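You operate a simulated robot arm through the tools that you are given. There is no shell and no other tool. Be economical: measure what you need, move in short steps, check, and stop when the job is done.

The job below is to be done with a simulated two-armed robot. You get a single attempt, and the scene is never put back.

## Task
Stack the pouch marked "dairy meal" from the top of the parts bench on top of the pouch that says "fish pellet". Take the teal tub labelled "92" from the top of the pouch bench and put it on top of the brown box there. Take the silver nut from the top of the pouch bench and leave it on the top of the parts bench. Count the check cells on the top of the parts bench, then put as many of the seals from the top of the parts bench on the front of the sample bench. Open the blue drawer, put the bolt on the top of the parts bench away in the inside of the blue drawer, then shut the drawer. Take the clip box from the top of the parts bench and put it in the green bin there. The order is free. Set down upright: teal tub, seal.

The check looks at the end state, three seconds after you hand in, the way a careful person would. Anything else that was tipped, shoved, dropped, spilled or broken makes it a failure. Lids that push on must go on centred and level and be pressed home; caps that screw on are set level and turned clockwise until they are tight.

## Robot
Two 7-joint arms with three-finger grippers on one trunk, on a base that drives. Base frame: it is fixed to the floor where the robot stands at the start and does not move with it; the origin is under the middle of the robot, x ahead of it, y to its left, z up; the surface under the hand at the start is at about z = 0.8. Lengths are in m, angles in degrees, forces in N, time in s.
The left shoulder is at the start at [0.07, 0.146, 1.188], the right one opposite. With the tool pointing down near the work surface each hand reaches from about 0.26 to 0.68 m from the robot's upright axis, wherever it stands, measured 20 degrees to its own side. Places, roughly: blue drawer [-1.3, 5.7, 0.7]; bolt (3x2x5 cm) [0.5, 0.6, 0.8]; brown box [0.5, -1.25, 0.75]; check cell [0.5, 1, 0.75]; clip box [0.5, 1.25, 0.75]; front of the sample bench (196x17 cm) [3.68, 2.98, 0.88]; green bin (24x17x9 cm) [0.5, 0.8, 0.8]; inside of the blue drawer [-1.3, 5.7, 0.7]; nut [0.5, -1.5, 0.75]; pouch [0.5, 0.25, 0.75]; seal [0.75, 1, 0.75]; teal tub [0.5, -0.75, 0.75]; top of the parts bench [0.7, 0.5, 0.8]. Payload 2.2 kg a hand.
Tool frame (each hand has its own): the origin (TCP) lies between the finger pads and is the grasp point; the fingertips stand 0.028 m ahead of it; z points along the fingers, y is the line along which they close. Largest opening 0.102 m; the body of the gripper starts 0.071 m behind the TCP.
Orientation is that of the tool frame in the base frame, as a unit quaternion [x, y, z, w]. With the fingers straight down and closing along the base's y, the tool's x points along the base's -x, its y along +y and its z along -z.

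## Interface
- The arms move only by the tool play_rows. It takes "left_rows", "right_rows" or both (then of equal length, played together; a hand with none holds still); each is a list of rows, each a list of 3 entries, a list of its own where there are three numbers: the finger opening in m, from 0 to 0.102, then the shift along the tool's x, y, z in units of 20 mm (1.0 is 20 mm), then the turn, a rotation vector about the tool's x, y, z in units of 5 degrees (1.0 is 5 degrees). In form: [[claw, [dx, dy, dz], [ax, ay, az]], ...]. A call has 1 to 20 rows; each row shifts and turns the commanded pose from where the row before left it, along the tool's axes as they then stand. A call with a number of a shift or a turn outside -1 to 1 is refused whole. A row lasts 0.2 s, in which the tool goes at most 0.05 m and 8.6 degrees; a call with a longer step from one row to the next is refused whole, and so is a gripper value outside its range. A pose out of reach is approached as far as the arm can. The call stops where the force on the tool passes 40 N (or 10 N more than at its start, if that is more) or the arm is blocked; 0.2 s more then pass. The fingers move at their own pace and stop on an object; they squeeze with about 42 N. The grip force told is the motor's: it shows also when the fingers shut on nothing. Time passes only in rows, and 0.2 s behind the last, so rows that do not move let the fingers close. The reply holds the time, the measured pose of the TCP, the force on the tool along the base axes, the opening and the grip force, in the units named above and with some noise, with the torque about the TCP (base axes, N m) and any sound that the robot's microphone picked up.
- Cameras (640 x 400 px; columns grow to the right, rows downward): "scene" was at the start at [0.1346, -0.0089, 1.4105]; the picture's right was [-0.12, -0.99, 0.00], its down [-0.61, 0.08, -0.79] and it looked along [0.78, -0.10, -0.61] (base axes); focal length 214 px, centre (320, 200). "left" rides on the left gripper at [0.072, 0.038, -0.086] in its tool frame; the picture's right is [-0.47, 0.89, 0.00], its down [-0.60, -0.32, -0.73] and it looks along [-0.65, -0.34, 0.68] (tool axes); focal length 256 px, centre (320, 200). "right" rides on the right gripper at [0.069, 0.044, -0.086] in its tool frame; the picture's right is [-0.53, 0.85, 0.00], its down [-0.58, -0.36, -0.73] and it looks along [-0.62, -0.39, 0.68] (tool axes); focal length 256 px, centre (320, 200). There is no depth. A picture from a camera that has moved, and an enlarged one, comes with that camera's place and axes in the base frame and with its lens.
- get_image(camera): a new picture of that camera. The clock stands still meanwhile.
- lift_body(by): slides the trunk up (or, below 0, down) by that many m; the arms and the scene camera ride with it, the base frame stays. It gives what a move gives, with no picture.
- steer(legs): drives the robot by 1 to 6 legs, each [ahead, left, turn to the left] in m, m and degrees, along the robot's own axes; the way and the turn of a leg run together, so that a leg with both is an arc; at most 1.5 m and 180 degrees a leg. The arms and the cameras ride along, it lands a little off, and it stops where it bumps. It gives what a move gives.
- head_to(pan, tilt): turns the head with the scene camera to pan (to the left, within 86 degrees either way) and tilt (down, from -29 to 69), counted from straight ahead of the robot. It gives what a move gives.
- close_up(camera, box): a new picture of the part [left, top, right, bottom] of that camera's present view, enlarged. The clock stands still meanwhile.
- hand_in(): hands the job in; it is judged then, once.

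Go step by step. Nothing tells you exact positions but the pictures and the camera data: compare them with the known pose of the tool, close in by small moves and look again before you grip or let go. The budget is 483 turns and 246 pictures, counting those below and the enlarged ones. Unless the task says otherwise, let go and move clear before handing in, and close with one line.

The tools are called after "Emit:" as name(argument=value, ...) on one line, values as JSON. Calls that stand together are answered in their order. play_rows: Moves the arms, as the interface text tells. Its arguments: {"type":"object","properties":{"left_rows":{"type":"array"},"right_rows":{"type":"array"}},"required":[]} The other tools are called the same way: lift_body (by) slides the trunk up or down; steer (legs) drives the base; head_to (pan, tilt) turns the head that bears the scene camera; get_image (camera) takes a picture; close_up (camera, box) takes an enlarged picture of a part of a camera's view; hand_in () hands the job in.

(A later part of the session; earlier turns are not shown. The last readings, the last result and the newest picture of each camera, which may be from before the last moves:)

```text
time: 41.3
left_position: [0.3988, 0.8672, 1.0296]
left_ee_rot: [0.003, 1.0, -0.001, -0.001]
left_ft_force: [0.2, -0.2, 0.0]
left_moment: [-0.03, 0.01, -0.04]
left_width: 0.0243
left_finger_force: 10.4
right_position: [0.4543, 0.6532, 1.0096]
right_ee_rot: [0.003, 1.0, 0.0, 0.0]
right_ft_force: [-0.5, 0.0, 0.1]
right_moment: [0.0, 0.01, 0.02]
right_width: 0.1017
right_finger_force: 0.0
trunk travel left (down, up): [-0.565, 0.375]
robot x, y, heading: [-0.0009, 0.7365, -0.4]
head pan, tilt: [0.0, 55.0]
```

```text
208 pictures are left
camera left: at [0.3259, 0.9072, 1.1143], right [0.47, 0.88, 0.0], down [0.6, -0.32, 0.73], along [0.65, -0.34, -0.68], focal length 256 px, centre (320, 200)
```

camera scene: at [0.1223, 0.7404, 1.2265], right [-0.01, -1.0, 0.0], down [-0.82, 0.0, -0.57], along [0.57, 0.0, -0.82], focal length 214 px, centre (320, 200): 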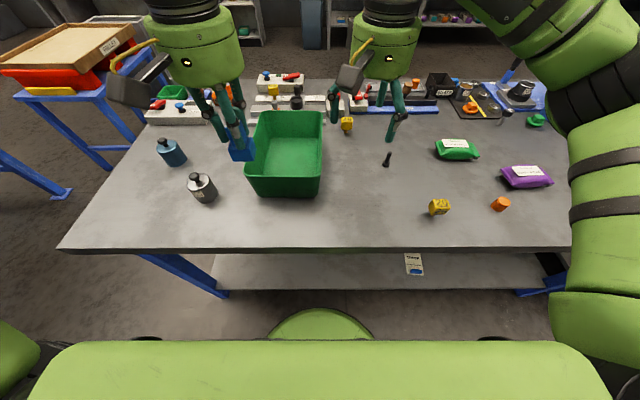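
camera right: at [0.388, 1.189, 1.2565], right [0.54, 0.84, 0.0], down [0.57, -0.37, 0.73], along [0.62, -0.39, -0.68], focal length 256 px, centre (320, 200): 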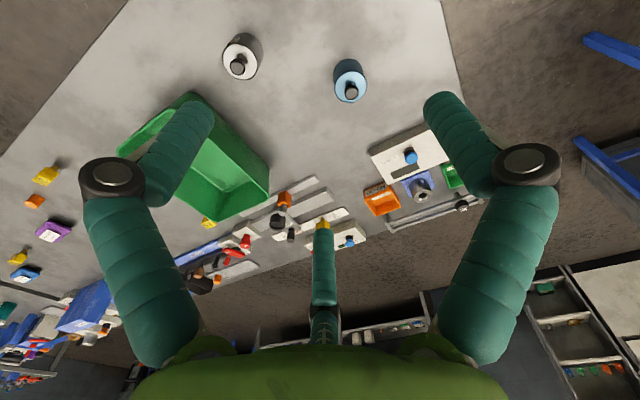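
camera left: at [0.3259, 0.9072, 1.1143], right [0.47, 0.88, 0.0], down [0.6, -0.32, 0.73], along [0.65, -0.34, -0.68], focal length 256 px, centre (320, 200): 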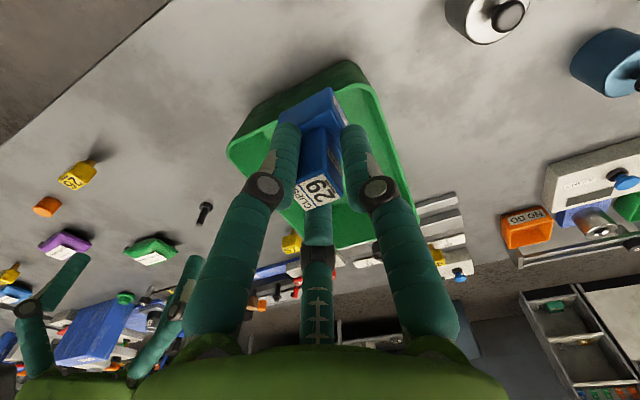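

Bin centre is about (0.52, 0.82). Moving over and lowering in.

Emit:
play_rows(left_rows=[[0.01, [-0.95, -0.45, 0], [0, 0, 0]], [0.01, [-0.95, -0.45, 0], [0, 0, 0]], [0.01, [-0.95, -0.45, 0], [0, 0, 0]], [0.01, [-0.95, -0.45, 0], [0, 0, 0]], [0.01, [-0.95, -0.45, 0], [0, 0, 0]], [0.01, [-0.5, -0.2, 0], [0, 0, 0]], [0.01, [0, 0, 1], [0, 0, 0]], [0.01, [0, 0, 1], [0, 0, 0]], [0.01, [0, 0, 1], [0, 0, 0]]])

Emit:
get_image(camera="left")

Emit:
get_image(camera="scene")

```text
time: 43.3
left_position: [0.4319, 0.8549, 0.966]
left_ee_rot: [0.004, 1.0, -0.002, 0.001]
left_ft_force: [-0.2, -0.1, -0.9]
left_moment: [0.03, 0.02, 0.0]
left_width: 0.0242
left_finger_force: 10.4
left hand out of reach, approached as far as the arm can: row 2, 3, 4, 5, 6
right_position: [0.4549, 0.6535, 1.0104]
right_ee_rot: [0.003, 1.0, 0.0, 0.0]
right_ft_force: [0.3, 0.8, -0.1]
right_moment: [-0.01, 0.0, 0.02]
right_width: 0.1021
right_finger_force: 0.0
trunk travel left (down, up): [-0.565, 0.375]
robot x, y, heading: [-0.0006, 0.7381, -0.4]
head pan, tilt: [0.0, 55.0]
```

```text
207 pictures are left
camera left: at [0.3595, 0.8938, 1.051], right [0.47, 0.88, 0.0], down [0.6, -0.32, 0.73], along [0.65, -0.34, -0.68], focal length 256 px, centre (320, 200)
```

left: 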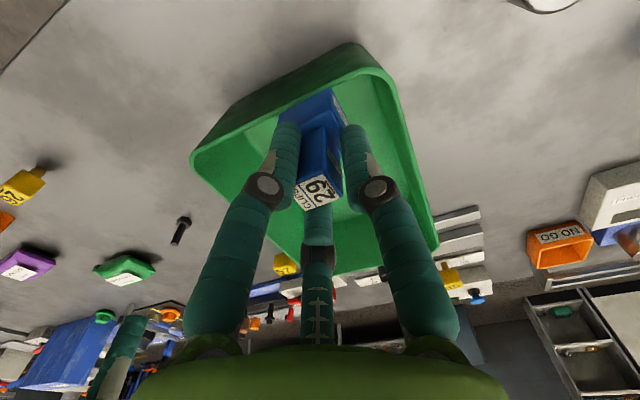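

```text
206 pictures are left
camera scene: at [0.1226, 0.7402, 1.2265], right [-0.01, -1.0, 0.0], down [-0.82, 0.0, -0.57], along [0.57, 0.0, -0.82], focal length 214 px, centre (320, 200)
```

scene: 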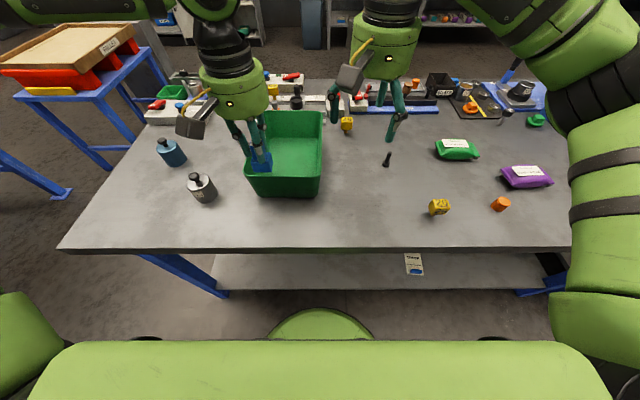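

Emit:
play_rows(left_rows=[[0.01, [-0.9, -0.45, 0], [0, 0, 0]], [0.01, [-0.9, -0.45, 0], [0, 0, 0]], [0.01, [-0.9, -0.45, 0], [0, 0, 0]], [0.01, [-0.9, -0.4, 0], [0, 0, 0]]])

```text
time: 44.3
left_position: [0.4645, 0.8566, 0.9684]
left_ee_rot: [0.003, 1.0, 0.0, 0.001]
left_ft_force: [0.0, 0.2, -1.5]
left_moment: [0.05, 0.0, 0.01]
left_width: 0.024
left_finger_force: 10.4
left hand out of reach, approached as far as the arm can: row 1, 2, 3, 4
right_position: [0.4537, 0.654, 1.0109]
right_ee_rot: [0.002, 1.0, 0.001, 0.0]
right_ft_force: [0.4, 0.2, 0.3]
right_moment: [0.0, 0.01, 0.03]
right_width: 0.1019
right_finger_force: 0.1
trunk travel left (down, up): [-0.565, 0.375]
robot x, y, heading: [-0.0001, 0.739, -0.1]
head pan, tilt: [0.0, 55.0]
```

The left hand can't come closer to the robot's midline, so I shift the base instead.

Emit:
steer(legs=[[0.035, -0.045, 0]])

Emit:
play_rows(left_rows=[[0.01, [0, 0, 1], [0, 0, 0]], [0.01, [0, 0, 1], [0, 0, 0]], [0.01, [0, 0, 1], [0, 0, 0]]])

Emit:
get_image(camera="left")

```text
time: 45.2
left_position: [0.4975, 0.8134, 0.9677]
left_ee_rot: [0.003, 1.0, -0.001, 0.002]
left_ft_force: [-0.4, 0.6, -0.5]
left_moment: [0.0, 0.02, -0.01]
left_width: 0.0241
left_finger_force: 10.7
right_position: [0.4881, 0.608, 1.0101]
right_ee_rot: [0.004, 1.0, 0.001, 0.0]
right_ft_force: [-0.2, 0.4, -0.1]
right_moment: [0.0, 0.0, -0.04]
right_width: 0.1019
right_finger_force: 0.1
trunk travel left (down, up): [-0.565, 0.375]
robot x, y, heading: [0.0367, 0.6965, -0.5]
head pan, tilt: [0.0, 55.0]
```

```text
time: 46.0
left_position: [0.4984, 0.8109, 0.9087]
left_ee_rot: [0.002, 1.0, 0.0, 0.001]
left_ft_force: [0.6, 0.0, -0.8]
left_moment: [0.04, -0.01, -0.03]
left_width: 0.0241
left_finger_force: 10.3
right_position: [0.4888, 0.6079, 1.0093]
right_ee_rot: [0.004, 1.0, 0.0, -0.001]
right_ft_force: [0.2, 0.6, -0.5]
right_moment: [0.03, -0.03, 0.0]
right_width: 0.102
right_finger_force: 0.1
trunk travel left (down, up): [-0.565, 0.375]
robot x, y, heading: [0.0385, 0.6954, -0.4]
head pan, tilt: [0.0, 55.0]
```

```text
205 pictures are left
camera left: at [0.4258, 0.8503, 0.9935], right [0.47, 0.88, 0.0], down [0.6, -0.32, 0.73], along [0.65, -0.35, -0.68], focal length 256 px, centre (320, 200)
```

left: 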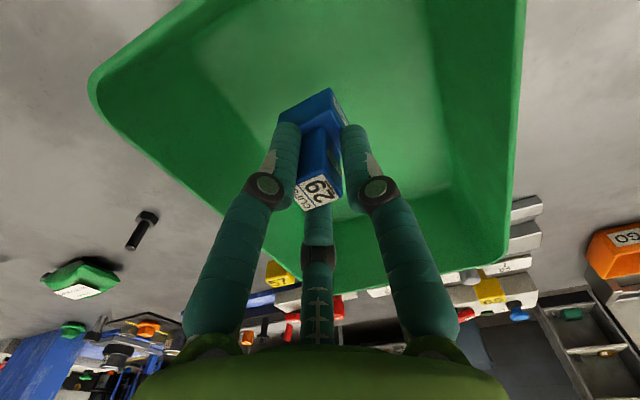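

Emit:
play_rows(left_rows=[[0.01, [0, 0, 0.8], [0, 0, 0]], [0.01, [0, 0, 0.8], [0, 0, 0]], [0.01, [0, 0, 0.3], [0, 0, 0]]])

Emit:
get_image(camera="left")

```text
time: 46.8
left_position: [0.4992, 0.8122, 0.8707]
left_ee_rot: [0.003, 1.0, -0.001, 0.001]
left_ft_force: [0.0, 0.1, -0.7]
left_moment: [-0.01, -0.01, -0.01]
left_width: 0.0238
left_finger_force: 10.9
right_position: [0.489, 0.6081, 1.009]
right_ee_rot: [0.003, 1.0, 0.001, 0.0]
right_ft_force: [-0.4, 0.3, 0.2]
right_moment: [0.02, 0.02, 0.0]
right_width: 0.1021
right_finger_force: 0.2
trunk travel left (down, up): [-0.565, 0.375]
robot x, y, heading: [0.0389, 0.697, -0.4]
head pan, tilt: [0.0, 55.0]
```

```text
204 pictures are left
camera left: at [0.426, 0.8507, 0.9556], right [0.47, 0.88, 0.0], down [0.6, -0.32, 0.73], along [0.65, -0.34, -0.68], focal length 256 px, centre (320, 200)
```

left: 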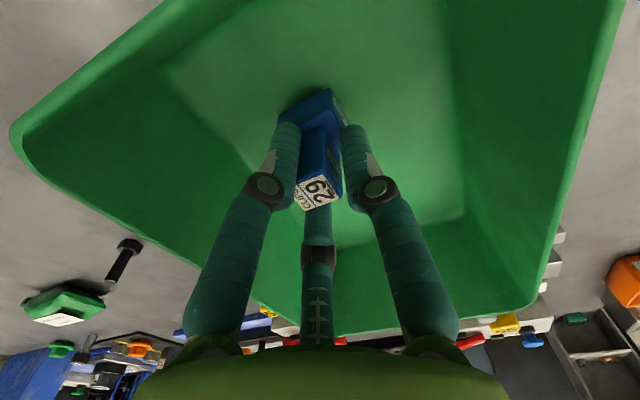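

Nearly at the floor; lower in tiny steps until a force shows.

Emit:
play_rows(left_rows=[[0.01, [0, 0, 0.15], [0, 0, 0]], [0.01, [0, 0, 0.1], [0, 0, 0]]])

Emit:
play_rows(left_rows=[[0.01, [0, 0, 0.1], [0, 0, 0]], [0.01, [0, 0, 0], [0, 0, 0]]])

```text
time: 47.4
left_position: [0.4985, 0.8113, 0.8655]
left_ee_rot: [0.003, 1.0, -0.001, 0.002]
left_ft_force: [0.0, -0.2, -0.9]
left_moment: [-0.03, 0.0, -0.01]
left_width: 0.0242
left_finger_force: 10.2
right_position: [0.4886, 0.6088, 1.0102]
right_ee_rot: [0.004, 1.0, 0.0, 0.0]
right_ft_force: [-0.3, 0.2, 0.1]
right_moment: [0.01, -0.01, -0.02]
right_width: 0.1022
right_finger_force: 0.2
trunk travel left (down, up): [-0.565, 0.375]
robot x, y, heading: [0.0361, 0.6951, -0.2]
head pan, tilt: [0.0, 55.0]
```

```text
time: 48.0
left_position: [0.4987, 0.8114, 0.864]
left_ee_rot: [0.004, 1.0, -0.001, 0.001]
left_ft_force: [-0.3, 0.7, 1.7]
left_moment: [0.09, -0.02, -0.01]
left_width: 0.0241
left_finger_force: 10.5
right_position: [0.4872, 0.6083, 1.0107]
right_ee_rot: [0.004, 1.0, -0.001, -0.001]
right_ft_force: [-0.3, -0.4, 0.1]
right_moment: [0.0, -0.05, 0.02]
right_width: 0.1017
right_finger_force: 0.1
trunk travel left (down, up): [-0.565, 0.375]
robot x, y, heading: [0.0339, 0.6961, -0.3]
head pan, tilt: [0.0, 55.0]
```

Contact felt. Release and lift out.

Emit:
play_rows(left_rows=[[0.045, [0, 0, 0], [0, 0, 0]], [0.045, [0, 0, 0], [0, 0, 0]], [0.045, [0, 0, -0.8], [0, 0, 0]], [0.045, [0, 0, -1], [0, 0, 0]], [0.045, [0, 0, -1], [0, 0, 0]], [0.045, [0, 0, -1], [0, 0, 0]], [0.045, [0, 0, -1], [0, 0, 0]], [0.045, [0, 0, -1], [0, 0, 0]]])

Emit:
get_image(camera="left")

Emit:
get_image(camera="right")

```text
time: 49.8
left_position: [0.4963, 0.8118, 0.9799]
left_ee_rot: [0.004, 1.0, -0.003, 0.002]
left_ft_force: [0.0, 0.2, -0.3]
left_moment: [-0.01, -0.01, 0.02]
left_width: 0.0451
left_finger_force: 0.0
right_position: [0.4881, 0.6096, 1.011]
right_ee_rot: [0.005, 1.0, 0.001, 0.0]
right_ft_force: [0.5, -0.7, -0.3]
right_moment: [0.01, 0.02, 0.0]
right_width: 0.1019
right_finger_force: 0.1
trunk travel left (down, up): [-0.565, 0.375]
robot x, y, heading: [0.0342, 0.6954, -0.4]
head pan, tilt: [0.0, 55.0]
```

```text
203 pictures are left
camera left: at [0.4231, 0.8509, 1.0644], right [0.47, 0.88, 0.0], down [0.6, -0.32, 0.73], along [0.65, -0.35, -0.68], focal length 256 px, centre (320, 200)
```

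left: 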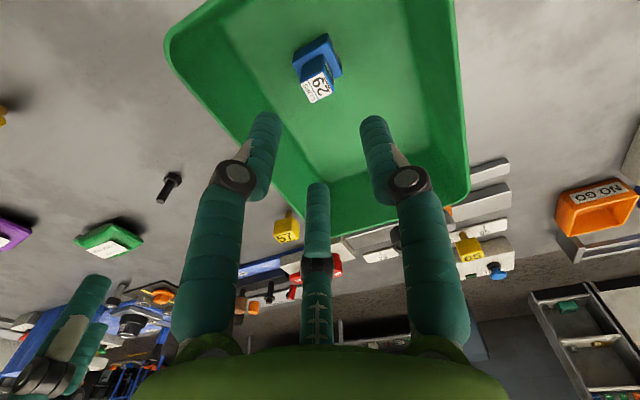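

```text
202 pictures are left
camera right: at [0.4202, 0.6527, 1.0967], right [0.54, 0.84, 0.0], down [0.57, -0.37, 0.73], along [0.62, -0.39, -0.68], focal length 256 px, centre (320, 200)
```

right: 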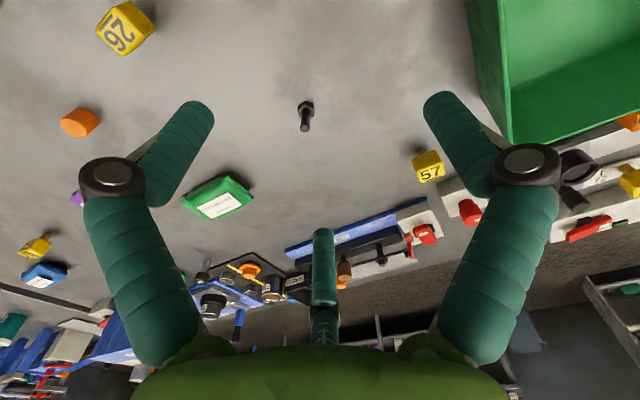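

The clip box is in the bin. Now a close look at the yellow numbered items.

Emit:
close_up(camera="right", box=[85, 0, 165, 60])

Emit:
close_up(camera="right", box=[400, 140, 460, 190])

Emit:
close_up(camera="left", box=[340, 160, 540, 290])

Emit:
close_up(camera="right", box=[160, 230, 330, 340])

```text
6.67 times, centred on (125, 30) of right
camera zoom: at [0.4202, 0.6527, 1.0967], right [0.54, 0.84, 0.0], down [0.57, -0.37, 0.73], along [0.62, -0.39, -0.68], focal length 1707 px, centre (1620, 1333)
```

zoom: 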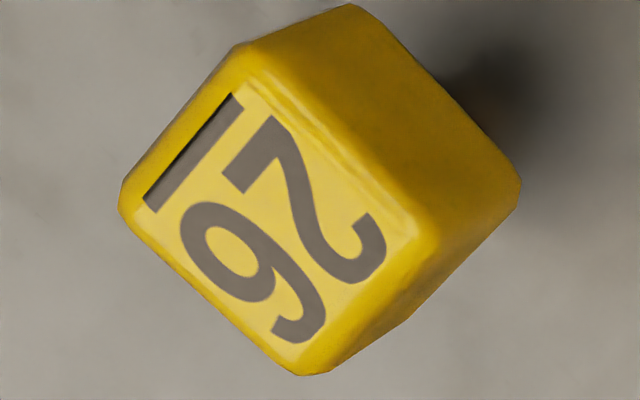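

```text
8.00 times, centred on (430, 165) of right
camera zoom: at [0.4202, 0.6527, 1.0967], right [0.54, 0.84, 0.0], down [0.57, -0.37, 0.73], along [0.62, -0.39, -0.68], focal length 2048 px, centre (-560, 480)
```

zoom: 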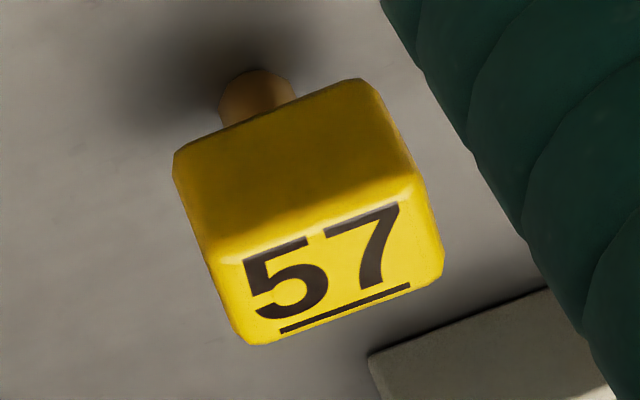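

```text
3.08 times, centred on (440, 225) of left
camera zoom: at [0.4231, 0.8509, 1.0644], right [0.47, 0.88, 0.0], down [0.6, -0.32, 0.73], along [0.65, -0.35, -0.68], focal length 788 px, centre (-49, 123)
```

zoom: 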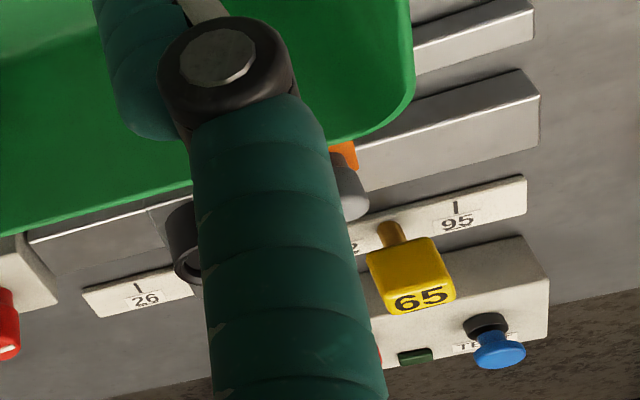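

```text
3.64 times, centred on (245, 285) of right
camera zoom: at [0.4202, 0.6527, 1.0967], right [0.54, 0.84, 0.0], down [0.57, -0.37, 0.73], along [0.62, -0.39, -0.68], focal length 931 px, centre (593, -109)
```

zoom: 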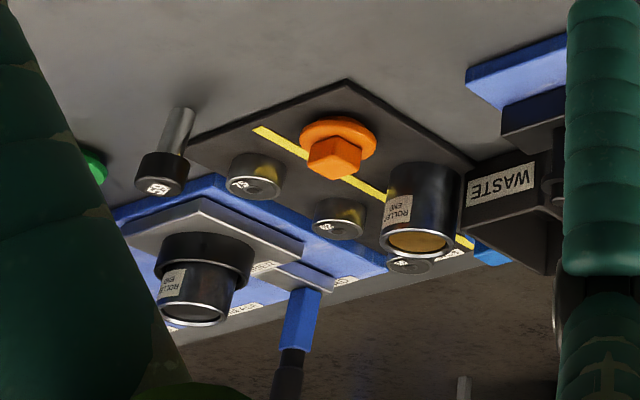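

Yellow numbered blocks on stems look like the seals (one at the listed seal place). Next I do the pouches: drive right so the right hand hovers near the "dairy meal" pouch.

Emit:
steer(legs=[[-0.035, -0.3, 0]])

Emit:
get_image(camera="right")

Emit:
get_image(camera="scene")

```text
time: 51.9
left_position: [0.4582, 0.5099, 0.9793]
left_ee_rot: [0.003, 1.0, -0.001, 0.002]
left_ft_force: [0.2, -0.8, 0.7]
left_moment: [-0.03, -0.01, -0.01]
left_width: 0.0449
left_finger_force: 0.1
right_position: [0.4496, 0.3054, 1.0097]
right_ee_rot: [0.004, 1.0, -0.001, 0.001]
right_ft_force: [0.6, -0.1, 0.9]
right_moment: [0.0, 0.02, -0.01]
right_width: 0.1019
right_finger_force: 0.0
trunk travel left (down, up): [-0.565, 0.375]
robot x, y, heading: [-0.0029, 0.3927, -0.4]
head pan, tilt: [0.0, 55.0]
```

```text
197 pictures are left
camera right: at [0.3831, 0.3505, 1.0966], right [0.54, 0.84, 0.0], down [0.57, -0.37, 0.73], along [0.62, -0.39, -0.68], focal length 256 px, centre (320, 200)
```

right: 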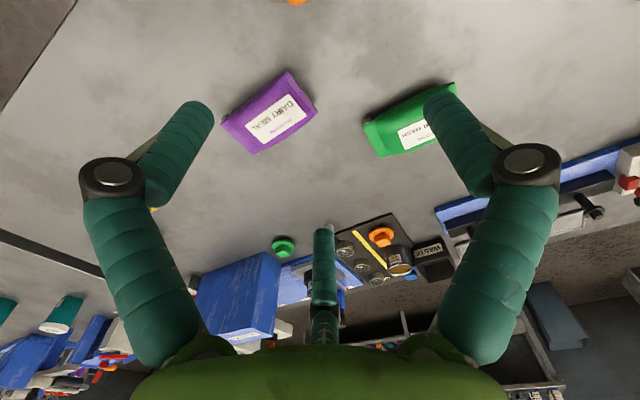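

```text
196 pictures are left
camera scene: at [0.1192, 0.3932, 1.2265], right [-0.01, -1.0, 0.0], down [-0.82, 0.01, -0.57], along [0.57, 0.0, -0.82], focal length 214 px, centre (320, 200)
```

scene: 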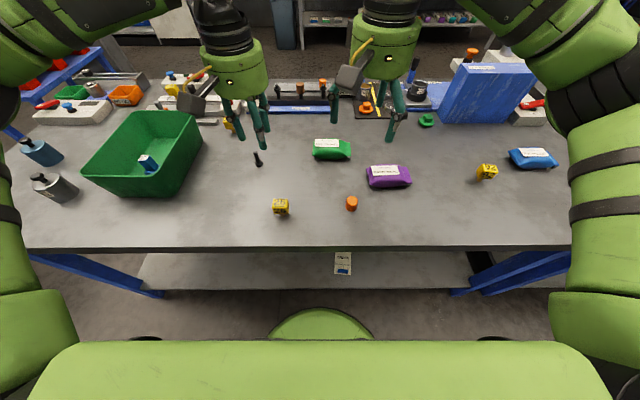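

The dairy pouch is about 10.5 cm along y and 6 cm along x, centred near (0.48, 0.22). I turn the right hand 90° to close along x.

Emit:
play_rows(right_rows=[[0.1, [0, 0, 0], [0, 0, 1]], [0.1, [0, 0, 0], [0, 0, 1]], [0.1, [0, 0, 0], [0, 0, 1]], [0.1, [0, 0, 0], [0, 0, 1]], [0.1, [0, 0, 0], [0, 0, 1]], [0.1, [0, 0, 0], [0, 0, 1]], [0.1, [0, 0, 0], [0, 0, 1]], [0.1, [0, 0, 0], [0, 0, 1]], [0.1, [0, 0, 0], [0, 0, 1]], [0.1, [0, 0, 0], [0, 0, 1]], [0.1, [0, 0, 0], [0, 0, 1]], [0.1, [0, 0, 0], [0, 0, 1]], [0.1, [0, 0, 0], [0, 0, 1]], [0.1, [0, 0, 0], [0, 0, 1]], [0.1, [0, 0, 0], [0, 0, 1]], [0.1, [0, 0, 0], [0, 0, 1]], [0.1, [0, 0, 0], [0, 0, 1]], [0.1, [0, 0, 0], [0, 0, 1]]])

Emit:
get_image(camera="right")

```text
time: 55.7
left_position: [0.458, 0.5095, 0.9801]
left_ee_rot: [0.004, 1.0, -0.002, 0.001]
left_ft_force: [-0.1, -0.2, -0.6]
left_moment: [0.02, 0.0, 0.0]
left_width: 0.0452
left_finger_force: 0.0
right_position: [0.4515, 0.3062, 1.0103]
right_ee_rot: [0.711, 0.703, 0.0, 0.001]
right_ft_force: [0.5, -0.1, -0.2]
right_moment: [-0.01, -0.01, 0.02]
right_width: 0.1003
right_finger_force: 0.1
trunk travel left (down, up): [-0.565, 0.375]
robot x, y, heading: [-0.0039, 0.3956, -0.4]
head pan, tilt: [0.0, 55.0]
```

```text
195 pictures are left
camera right: at [0.4962, 0.375, 1.097], right [0.84, -0.54, 0.0], down [-0.37, -0.57, 0.73], along [-0.4, -0.61, -0.68], focal length 256 px, centre (320, 200)
```

right: 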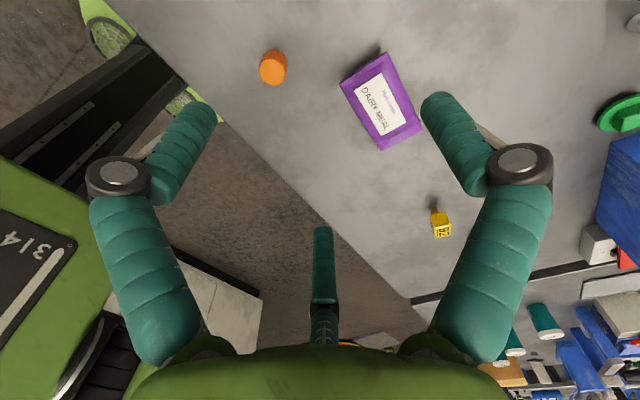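

Emit:
play_rows(right_rows=[[0.1, [-0.85, 0.29, 0.8], [0, 0, 0]], [0.1, [-0.85, 0.29, 0.8], [0, 0, 0]], [0.1, [-0.85, 0.29, 0.8], [0, 0, 0]], [0.1, [-0.85, 0.29, 0.8], [0, 0, 0]], [0.1, [-0.85, 0.29, 0.8], [0, 0, 0]]])

Emit:
get_image(camera="right")

Emit:
close_up(camera="scene", box=[300, 100, 580, 250])

```text
time: 56.9
left_position: [0.4584, 0.5103, 0.9806]
left_ee_rot: [0.003, 1.0, -0.003, 0.001]
left_ft_force: [0.5, -0.3, 0.0]
left_moment: [-0.02, -0.04, 0.02]
left_width: 0.0451
left_finger_force: 0.0
right_position: [0.4796, 0.2196, 0.9302]
right_ee_rot: [0.709, 0.705, 0.001, -0.001]
right_ft_force: [-0.1, 0.4, 0.1]
right_moment: [0.01, -0.06, 0.04]
right_width: 0.0997
right_finger_force: 0.1
trunk travel left (down, up): [-0.565, 0.375]
robot x, y, heading: [0.0011, 0.3906, -0.3]
head pan, tilt: [0.0, 55.0]
```

```text
194 pictures are left
camera right: at [0.5248, 0.2888, 1.0172], right [0.84, -0.54, 0.0], down [-0.37, -0.58, 0.73], along [-0.39, -0.61, -0.68], focal length 256 px, centre (320, 200)
```

right: 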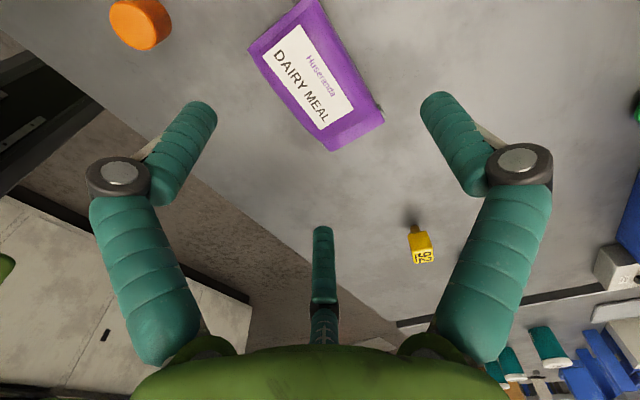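

```text
2.29 times, centred on (440, 175) of scene
camera zoom: at [0.1194, 0.3922, 1.2265], right [-0.01, -1.0, 0.0], down [-0.82, 0.01, -0.57], along [0.57, 0.0, -0.82], focal length 490 px, centre (46, 257)
```

zoom: 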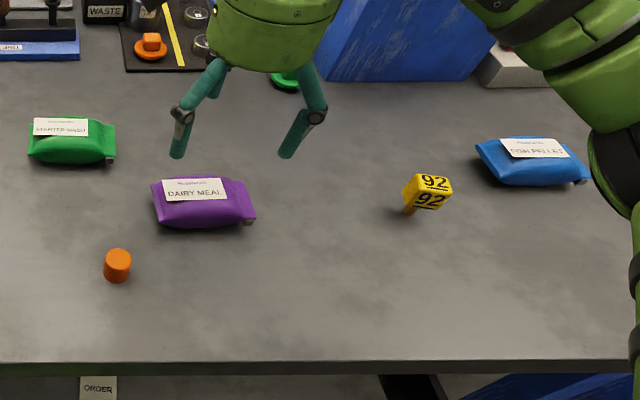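

The hand is centred above the pouch. Lower and grip.

Emit:
play_rows(right_rows=[[0.095, [0, 0, 0.95], [0, 0, 0]], [0.095, [0, 0, 0.95], [0, 0, 0]], [0.095, [0, 0, 0.95], [0, 0, 0]], [0.095, [0, 0, 0.95], [0, 0, 0]], [0.095, [0, 0, 0.9], [0, 0, 0]], [0.03, [0, 0, 0], [0, 0, 0]], [0.03, [0, 0, 0], [0, 0, 0]], [0.03, [0, 0, 0], [0, 0, 0]]])

Emit:
get_image(camera="right")

```text
time: 58.7
left_position: [0.4554, 0.5104, 0.9805]
left_ee_rot: [0.003, 1.0, -0.003, 0.003]
left_ft_force: [1.4, 0.1, -0.3]
left_moment: [-0.01, 0.0, -0.01]
left_width: 0.0452
left_finger_force: 0.0
right_position: [0.4787, 0.2216, 0.84]
right_ee_rot: [0.71, 0.704, 0.002, 0.002]
right_ft_force: [-1.9, -0.4, 18.1]
right_moment: [-1.0, -0.22, -0.13]
right_width: 0.0676
right_finger_force: 42.5
trunk travel left (down, up): [-0.565, 0.375]
robot x, y, heading: [-0.0036, 0.3917, -0.3]
head pan, tilt: [0.0, 55.0]
```

```text
192 pictures are left
camera right: at [0.5221, 0.2904, 0.9258], right [0.84, -0.54, 0.01], down [-0.37, -0.57, 0.73], along [-0.39, -0.62, -0.68], focal length 256 px, centre (320, 200)
```

right: 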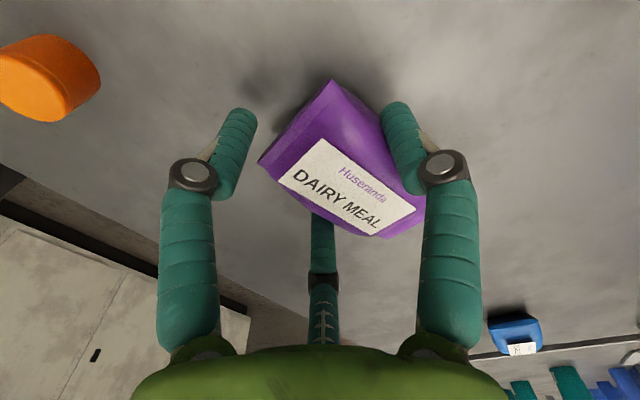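

Gripped at 6.8 cm with some upward force. I lift a bit and check from the scene camera.

Emit:
play_rows(right_rows=[[0.03, [0, 0, -0.5], [0, 0, 0]], [0.03, [0, 0, -0.8], [0, 0, 0]], [0.03, [0, 0, -0.8], [0, 0, 0]]])

Emit:
close_up(camera="scene", box=[300, 60, 580, 250])

Emit:
get_image(camera="right")

```text
time: 59.5
left_position: [0.4597, 0.51, 0.9786]
left_ee_rot: [0.004, 1.0, -0.002, 0.0]
left_ft_force: [0.2, -0.3, 0.1]
left_moment: [-0.01, 0.03, 0.01]
left_width: 0.045
left_finger_force: 0.0
right_position: [0.4791, 0.2209, 0.8777]
right_ee_rot: [0.709, 0.705, 0.0, 0.0]
right_ft_force: [-0.3, -0.1, -1.7]
right_moment: [0.05, 0.0, 0.02]
right_width: 0.0675
right_finger_force: 41.8
trunk travel left (down, up): [-0.565, 0.375]
robot x, y, heading: [-0.0025, 0.3946, -0.4]
head pan, tilt: [0.0, 55.0]
```

```text
2.11 times, centred on (440, 155) of scene
camera zoom: at [0.1196, 0.393, 1.2264], right [-0.01, -1.0, 0.0], down [-0.82, 0.01, -0.57], along [0.57, 0.0, -0.82], focal length 452 px, centre (67, 295)
```

zoom: 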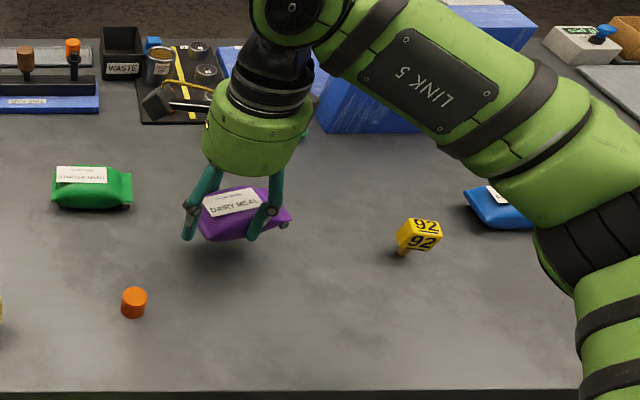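

```text
190 pictures are left
camera right: at [0.5241, 0.2895, 0.9646], right [0.84, -0.54, 0.0], down [-0.37, -0.57, 0.73], along [-0.4, -0.61, -0.68], focal length 256 px, centre (320, 200)
```

right: 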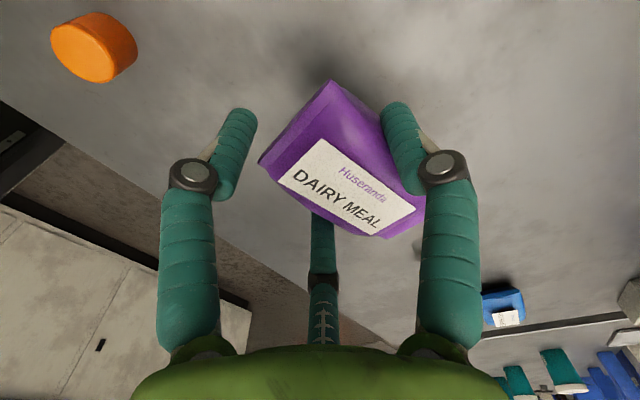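

It is held securely. Raise and drive right to the fish pellet pouch.

Emit:
play_rows(right_rows=[[0.03, [0, 0, -1], [0, 0, 0]], [0.03, [0, 0, -1], [0, 0, 0]], [0.03, [0, 0, -1], [0, 0, 0]], [0.03, [0, 0, -1], [0, 0, 0]], [0.03, [0, 0, -1], [0, 0, 0]]])

Emit:
steer(legs=[[0.03, -0.39, 0]])

Emit:
get_image(camera="right")

Emit:
get_image(camera="scene")

```text
time: 60.7
left_position: [0.4567, 0.51, 0.9796]
left_ee_rot: [0.004, 1.0, -0.002, 0.002]
left_ft_force: [0.3, 0.0, -0.5]
left_moment: [0.02, -0.05, 0.03]
left_width: 0.0449
left_finger_force: 0.0
right_position: [0.4787, 0.2214, 0.9774]
right_ee_rot: [0.71, 0.705, 0.0, 0.0]
right_ft_force: [-0.4, 0.0, -1.0]
right_moment: [0.02, -0.03, -0.04]
right_width: 0.0674
right_finger_force: 41.9
trunk travel left (down, up): [-0.565, 0.375]
robot x, y, heading: [-0.0007, 0.3931, -0.4]
head pan, tilt: [0.0, 55.0]
```

```text
time: 63.1
left_position: [0.4842, 0.1171, 0.9789]
left_ee_rot: [0.005, 1.0, -0.001, 0.001]
left_ft_force: [-0.3, 0.7, -0.1]
left_moment: [0.01, -0.01, 0.02]
left_width: 0.0449
left_finger_force: 0.1
right_position: [0.5032, -0.1727, 0.9774]
right_ee_rot: [0.711, 0.703, 0.0, 0.0]
right_ft_force: [0.9, 0.0, -2.1]
right_moment: [0.01, 0.0, 0.02]
right_width: 0.0673
right_finger_force: 42.3
trunk travel left (down, up): [-0.565, 0.375]
robot x, y, heading: [0.0258, 0.0026, -0.6]
head pan, tilt: [0.0, 55.0]
```

```text
189 pictures are left
camera right: at [0.5488, -0.1028, 1.0637], right [0.84, -0.54, 0.0], down [-0.37, -0.57, 0.73], along [-0.4, -0.61, -0.68], focal length 256 px, centre (320, 200)
```

right: 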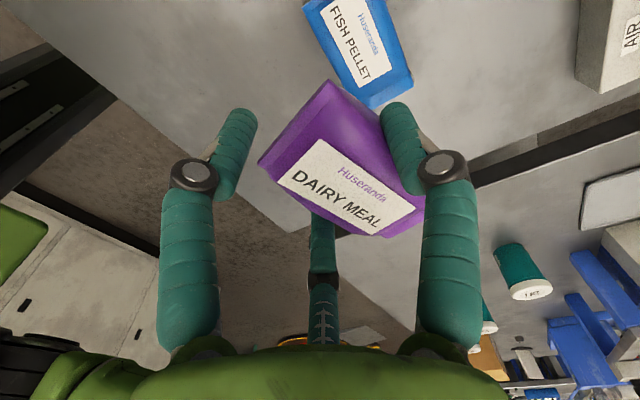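

```text
188 pictures are left
camera scene: at [0.1454, 0.0014, 1.2265], right [-0.01, -1.0, 0.0], down [-0.82, 0.01, -0.57], along [0.57, -0.01, -0.82], focal length 214 px, centre (320, 200)
```

scene: 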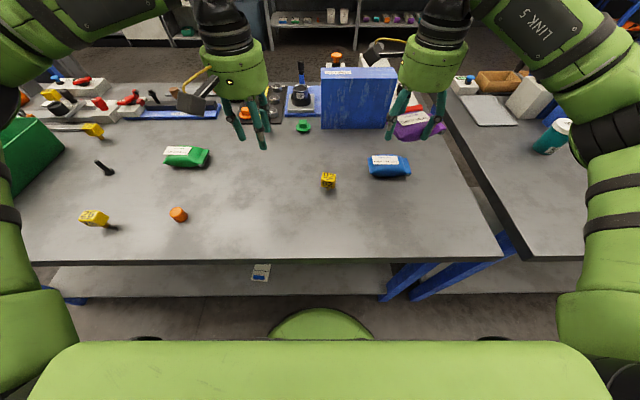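

Emit:
close_up(camera="scene", box=[350, 80, 470, 190])

Emit:
get_image(camera="left")

```text
3.64 times, centred on (410, 135) of scene
camera zoom: at [0.1454, 0.0014, 1.2265], right [-0.01, -1.0, 0.0], down [-0.82, 0.01, -0.57], along [0.57, -0.01, -0.82], focal length 780 px, centre (-7, 436)
```

zoom: 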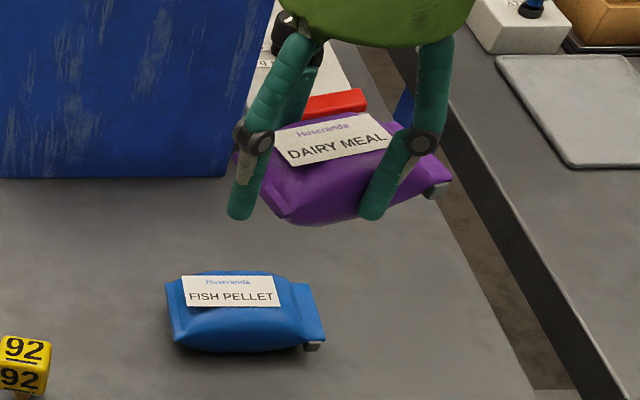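

```text
186 pictures are left
camera left: at [0.4129, 0.1561, 1.064], right [0.47, 0.88, 0.0], down [0.6, -0.32, 0.73], along [0.65, -0.35, -0.68], focal length 256 px, centre (320, 200)
```

left: 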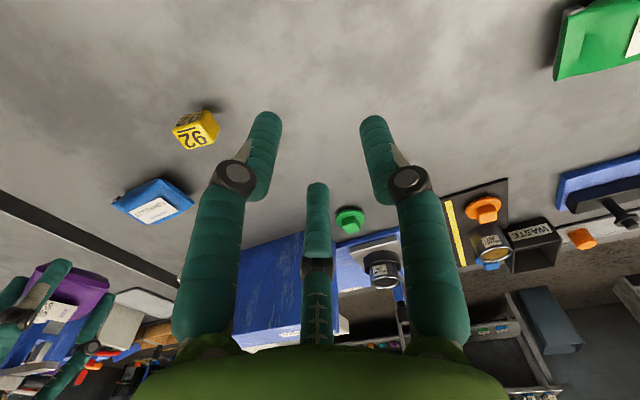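

The pouch is yawed about 12–15° in the grip. I turn the hand to match the fish pellet pouch and move above it.

Emit:
play_rows(right_rows=[[0.03, [0, 0, 0], [0, 0, 0.8]], [0.03, [0, 0, 0], [0, 0, 0.8]], [0.03, [0, 0, 0], [0, 0, 0.8]], [0.03, [0.48, 0.82, 0], [0, 0, 0]], [0.03, [0.48, 0.82, 0], [0, 0, 0]], [0.03, [0, 0, 0.6], [0, 0, 0]], [0.03, [0, 0, 0.6], [0, 0, 0]]])

Emit:
close_up(camera="scene", box=[310, 80, 450, 200])

Emit:
get_image(camera="right")

```text
time: 64.8
left_position: [0.4855, 0.1172, 0.9791]
left_ee_rot: [0.006, 1.0, -0.002, 0.001]
left_ft_force: [-0.1, 0.8, -0.3]
left_moment: [-0.01, 0.02, -0.04]
left_width: 0.045
left_finger_force: 0.0
right_position: [0.5419, -0.1582, 0.9549]
right_ee_rot: [0.781, 0.625, 0.0, 0.0]
right_ft_force: [-0.1, -0.9, -1.3]
right_moment: [-0.01, 0.02, -0.02]
right_width: 0.0671
right_finger_force: 42.1
trunk travel left (down, up): [-0.565, 0.375]
robot x, y, heading: [0.0236, 0.0017, -0.7]
head pan, tilt: [0.0, 55.0]
```

```text
3.33 times, centred on (380, 140) of scene
camera zoom: at [0.1458, 0.0013, 1.2265], right [-0.01, -1.0, 0.0], down [-0.82, 0.01, -0.57], along [0.57, -0.01, -0.82], focal length 715 px, centre (120, 400)
```

zoom: 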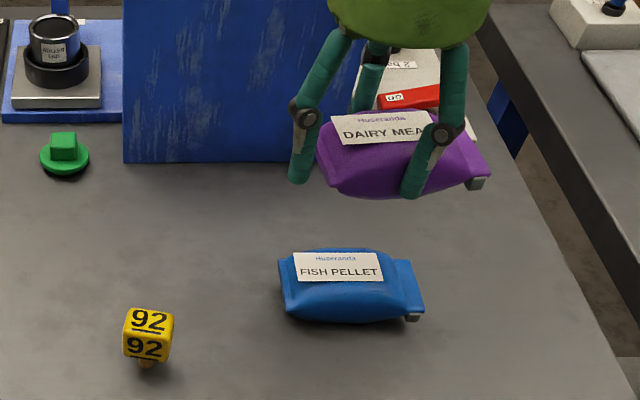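

```text
184 pictures are left
camera right: at [0.5997, -0.1004, 1.0406], right [0.71, -0.71, 0.0], down [-0.48, -0.48, 0.73], along [-0.52, -0.52, -0.68], focal length 256 px, centre (320, 200)
```

right: 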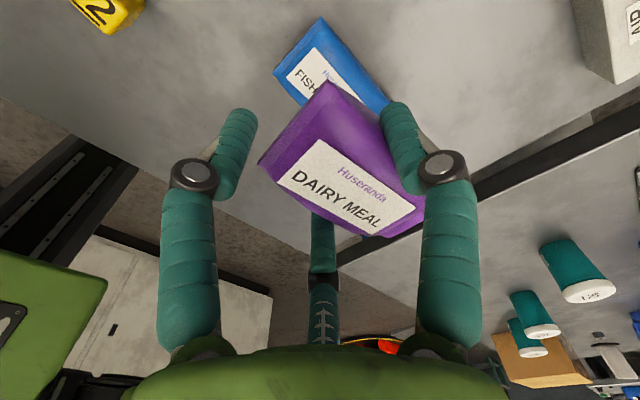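

Aligned well now. Nudge and lower toward the fish pouch.

Emit:
play_rows(right_rows=[[0.03, [0.18, -0.35, 0.8], [0, 0, 0]], [0.03, [0, 0, 0.8], [0, 0, 0]], [0.03, [0, 0, 0.7], [0, 0, 0]]])

Emit:
close_up(camera="scene", box=[310, 80, 450, 200])

```text
time: 65.5
left_position: [0.4844, 0.1171, 0.9805]
left_ee_rot: [0.005, 1.0, -0.001, 0.001]
left_ft_force: [-0.6, 0.4, -0.2]
left_moment: [0.04, -0.01, 0.03]
left_width: 0.045
left_finger_force: 0.0
right_position: [0.5346, -0.1545, 0.9073]
right_ee_rot: [0.78, 0.626, 0.0, 0.0]
right_ft_force: [0.5, -0.4, -1.3]
right_moment: [0.01, 0.01, 0.01]
right_width: 0.0671
right_finger_force: 41.8
trunk travel left (down, up): [-0.565, 0.375]
robot x, y, heading: [0.0253, -0.0024, -0.4]
head pan, tilt: [0.0, 55.0]
```

```text
3.33 times, centred on (380, 140) of scene
camera zoom: at [0.1456, 0.0012, 1.2265], right [-0.01, -1.0, 0.0], down [-0.82, 0.01, -0.57], along [0.57, -0.01, -0.82], focal length 715 px, centre (120, 400)
```

zoom: 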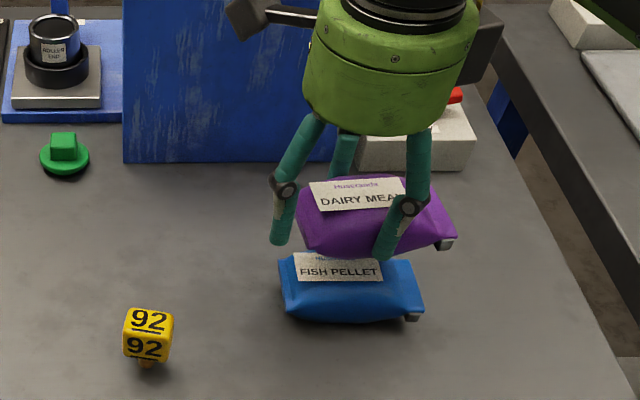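

Emit:
play_rows(right_rows=[[0.03, [0, 0, 0.4], [0, 0, 0]], [0.03, [0, 0, 0.3], [0, 0, 0]]])

Emit:
play_rows(right_rows=[[0.03, [0, 0, 0.2], [0, 0, 0]], [0.03, [0, 0, 0.2], [0, 0, 0]]])

```text
time: 66.2
left_position: [0.4854, 0.1169, 0.9783]
left_ee_rot: [0.006, 1.0, -0.002, 0.0]
left_ft_force: [-0.1, 0.2, -0.6]
left_moment: [-0.01, -0.01, 0.01]
left_width: 0.0449
left_finger_force: 0.0
right_position: [0.5349, -0.1538, 0.8938]
right_ee_rot: [0.78, 0.626, 0.0, 0.0]
right_ft_force: [-0.5, -0.5, -1.2]
right_moment: [0.03, 0.03, -0.02]
right_width: 0.067
right_finger_force: 42.3
trunk travel left (down, up): [-0.565, 0.375]
robot x, y, heading: [0.0221, 0.0025, -0.5]
head pan, tilt: [0.0, 55.0]
```

```text
time: 66.8
left_position: [0.4848, 0.1166, 0.9805]
left_ee_rot: [0.005, 1.0, -0.002, 0.001]
left_ft_force: [0.4, -0.5, -0.2]
left_moment: [-0.01, -0.04, -0.01]
left_width: 0.0452
left_finger_force: 0.1
right_position: [0.5347, -0.1542, 0.8861]
right_ee_rot: [0.78, 0.626, 0.001, 0.0]
right_ft_force: [-0.2, -1.0, -1.0]
right_moment: [0.03, 0.02, -0.03]
right_width: 0.067
right_finger_force: 42.1
trunk travel left (down, up): [-0.565, 0.375]
robot x, y, heading: [0.0246, -0.0016, -0.7]
head pan, tilt: [0.0, 55.0]
```

Emit:
play_rows(right_rows=[[0.03, [0, 0, 0.2], [0, 0, 0]], [0.03, [0, 0, 0.2], [0, 0, 0]]])

Emit:
close_up(camera="scene", box=[340, 110, 440, 190])

```text
time: 67.3
left_position: [0.4855, 0.1161, 0.9783]
left_ee_rot: [0.005, 1.0, -0.002, 0.0]
left_ft_force: [0.3, -0.1, 0.6]
left_moment: [0.01, 0.0, 0.02]
left_width: 0.0453
left_finger_force: 0.1
right_position: [0.5341, -0.1558, 0.8783]
right_ee_rot: [0.781, 0.625, 0.0, 0.0]
right_ft_force: [-0.1, 0.2, -0.8]
right_moment: [0.04, -0.03, -0.04]
right_width: 0.0669
right_finger_force: 42.0
trunk travel left (down, up): [-0.565, 0.375]
robot x, y, heading: [0.027, -0.0003, -0.7]
head pan, tilt: [0.0, 55.0]
```

```text
5.00 times, centred on (390, 150) of scene
camera zoom: at [0.1454, 0.0013, 1.2265], right [-0.01, -1.0, 0.0], down [-0.82, 0.01, -0.57], along [0.57, -0.01, -0.82], focal length 1072 px, centre (-30, 450)
```

zoom: 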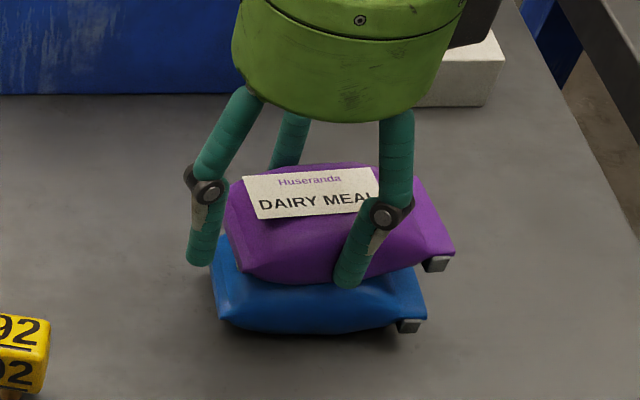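

Emit:
play_rows(right_rows=[[0.03, [0, 0, 0.15], [0, 0, 0]], [0.03, [0, 0, 0.15], [0, 0, 0]]])

Emit:
play_rows(right_rows=[[0.03, [0, 0, 0.15], [0, 0, 0]]])

```text
time: 68.0
left_position: [0.4846, 0.1169, 0.9789]
left_ee_rot: [0.005, 1.0, -0.001, 0.0]
left_ft_force: [-0.4, -1.0, 0.4]
left_moment: [-0.04, -0.02, -0.01]
left_width: 0.0448
left_finger_force: 0.2
right_position: [0.534, -0.1548, 0.8708]
right_ee_rot: [0.779, 0.626, 0.0, -0.001]
right_ft_force: [-0.6, -0.1, -0.8]
right_moment: [0.0, 0.01, 0.05]
right_width: 0.067
right_finger_force: 41.7
trunk travel left (down, up): [-0.565, 0.375]
robot x, y, heading: [0.0237, 0.0042, -0.5]
head pan, tilt: [0.0, 55.0]
```

```text
time: 68.3
left_position: [0.4847, 0.1173, 0.9803]
left_ee_rot: [0.005, 1.0, -0.002, 0.002]
left_ft_force: [0.0, -0.3, 0.3]
left_moment: [0.0, 0.02, 0.03]
left_width: 0.0451
left_finger_force: 0.1
right_position: [0.5345, -0.1541, 0.8698]
right_ee_rot: [0.78, 0.626, 0.002, 0.0]
right_ft_force: [-0.6, -0.9, 5.6]
right_moment: [-0.37, 0.01, -0.04]
right_width: 0.0669
right_finger_force: 41.7
trunk travel left (down, up): [-0.565, 0.375]
robot x, y, heading: [0.0219, 0.0003, -0.5]
head pan, tilt: [0.0, 55.0]
```

Contact at z≈0.870. Release and rise.

Emit:
play_rows(right_rows=[[0.085, [0, 0, 0], [0, 0, 0]], [0.095, [0, 0, 0], [0, 0, 0]], [0.1, [0, 0, -0.5], [0, 0, 0]], [0.1, [0, 0, -1], [0, 0, 0]], [0.1, [0, 0, -1], [0, 0, 0]], [0.1, [0, 0, -1], [0, 0, 0]], [0.1, [0, 0, -1], [0, 0, 0]]])

Emit:
close_up(camera="scene", box=[310, 80, 450, 200])

Emit:
get_image(camera="right")

```text
time: 70.0
left_position: [0.4839, 0.1171, 0.9794]
left_ee_rot: [0.005, 1.0, -0.002, 0.002]
left_ft_force: [-0.3, 0.7, 0.1]
left_moment: [0.02, -0.02, 0.0]
left_width: 0.0446
left_finger_force: 0.0
right_position: [0.534, -0.1548, 0.9594]
right_ee_rot: [0.781, 0.625, 0.001, 0.0]
right_ft_force: [-0.4, -0.9, -0.5]
right_moment: [0.0, 0.0, 0.01]
right_width: 0.0999
right_finger_force: 0.1
trunk travel left (down, up): [-0.565, 0.375]
robot x, y, heading: [0.0235, 0.0004, -0.7]
head pan, tilt: [0.0, 55.0]
```

```text
3.33 times, centred on (380, 140) of scene
camera zoom: at [0.1449, 0.0016, 1.2265], right [-0.01, -1.0, 0.0], down [-0.82, 0.01, -0.57], along [0.57, -0.01, -0.82], focal length 715 px, centre (120, 400)
```

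zoom: 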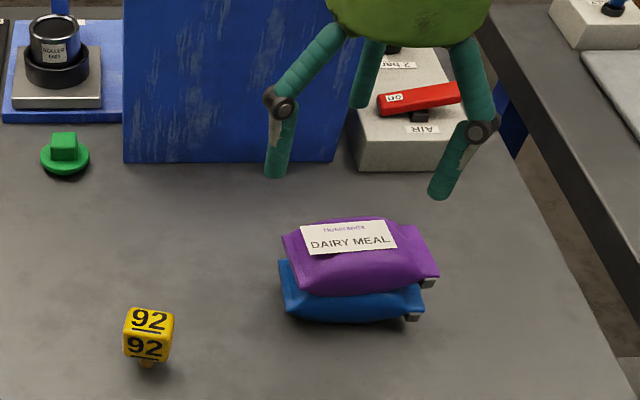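

```text
180 pictures are left
camera right: at [0.593, -0.0972, 1.045], right [0.71, -0.71, 0.0], down [-0.48, -0.48, 0.73], along [-0.51, -0.52, -0.68], focal length 256 px, centre (320, 200)
```

right: 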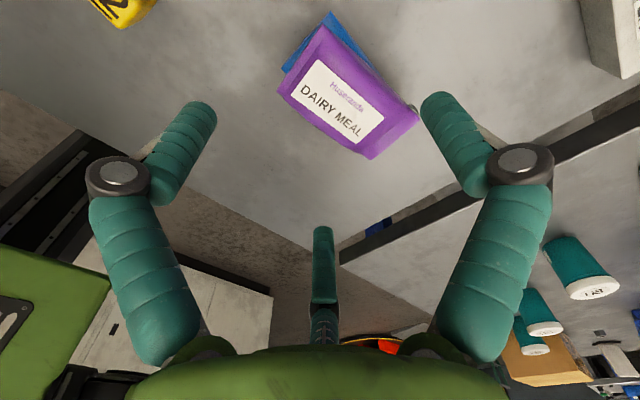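

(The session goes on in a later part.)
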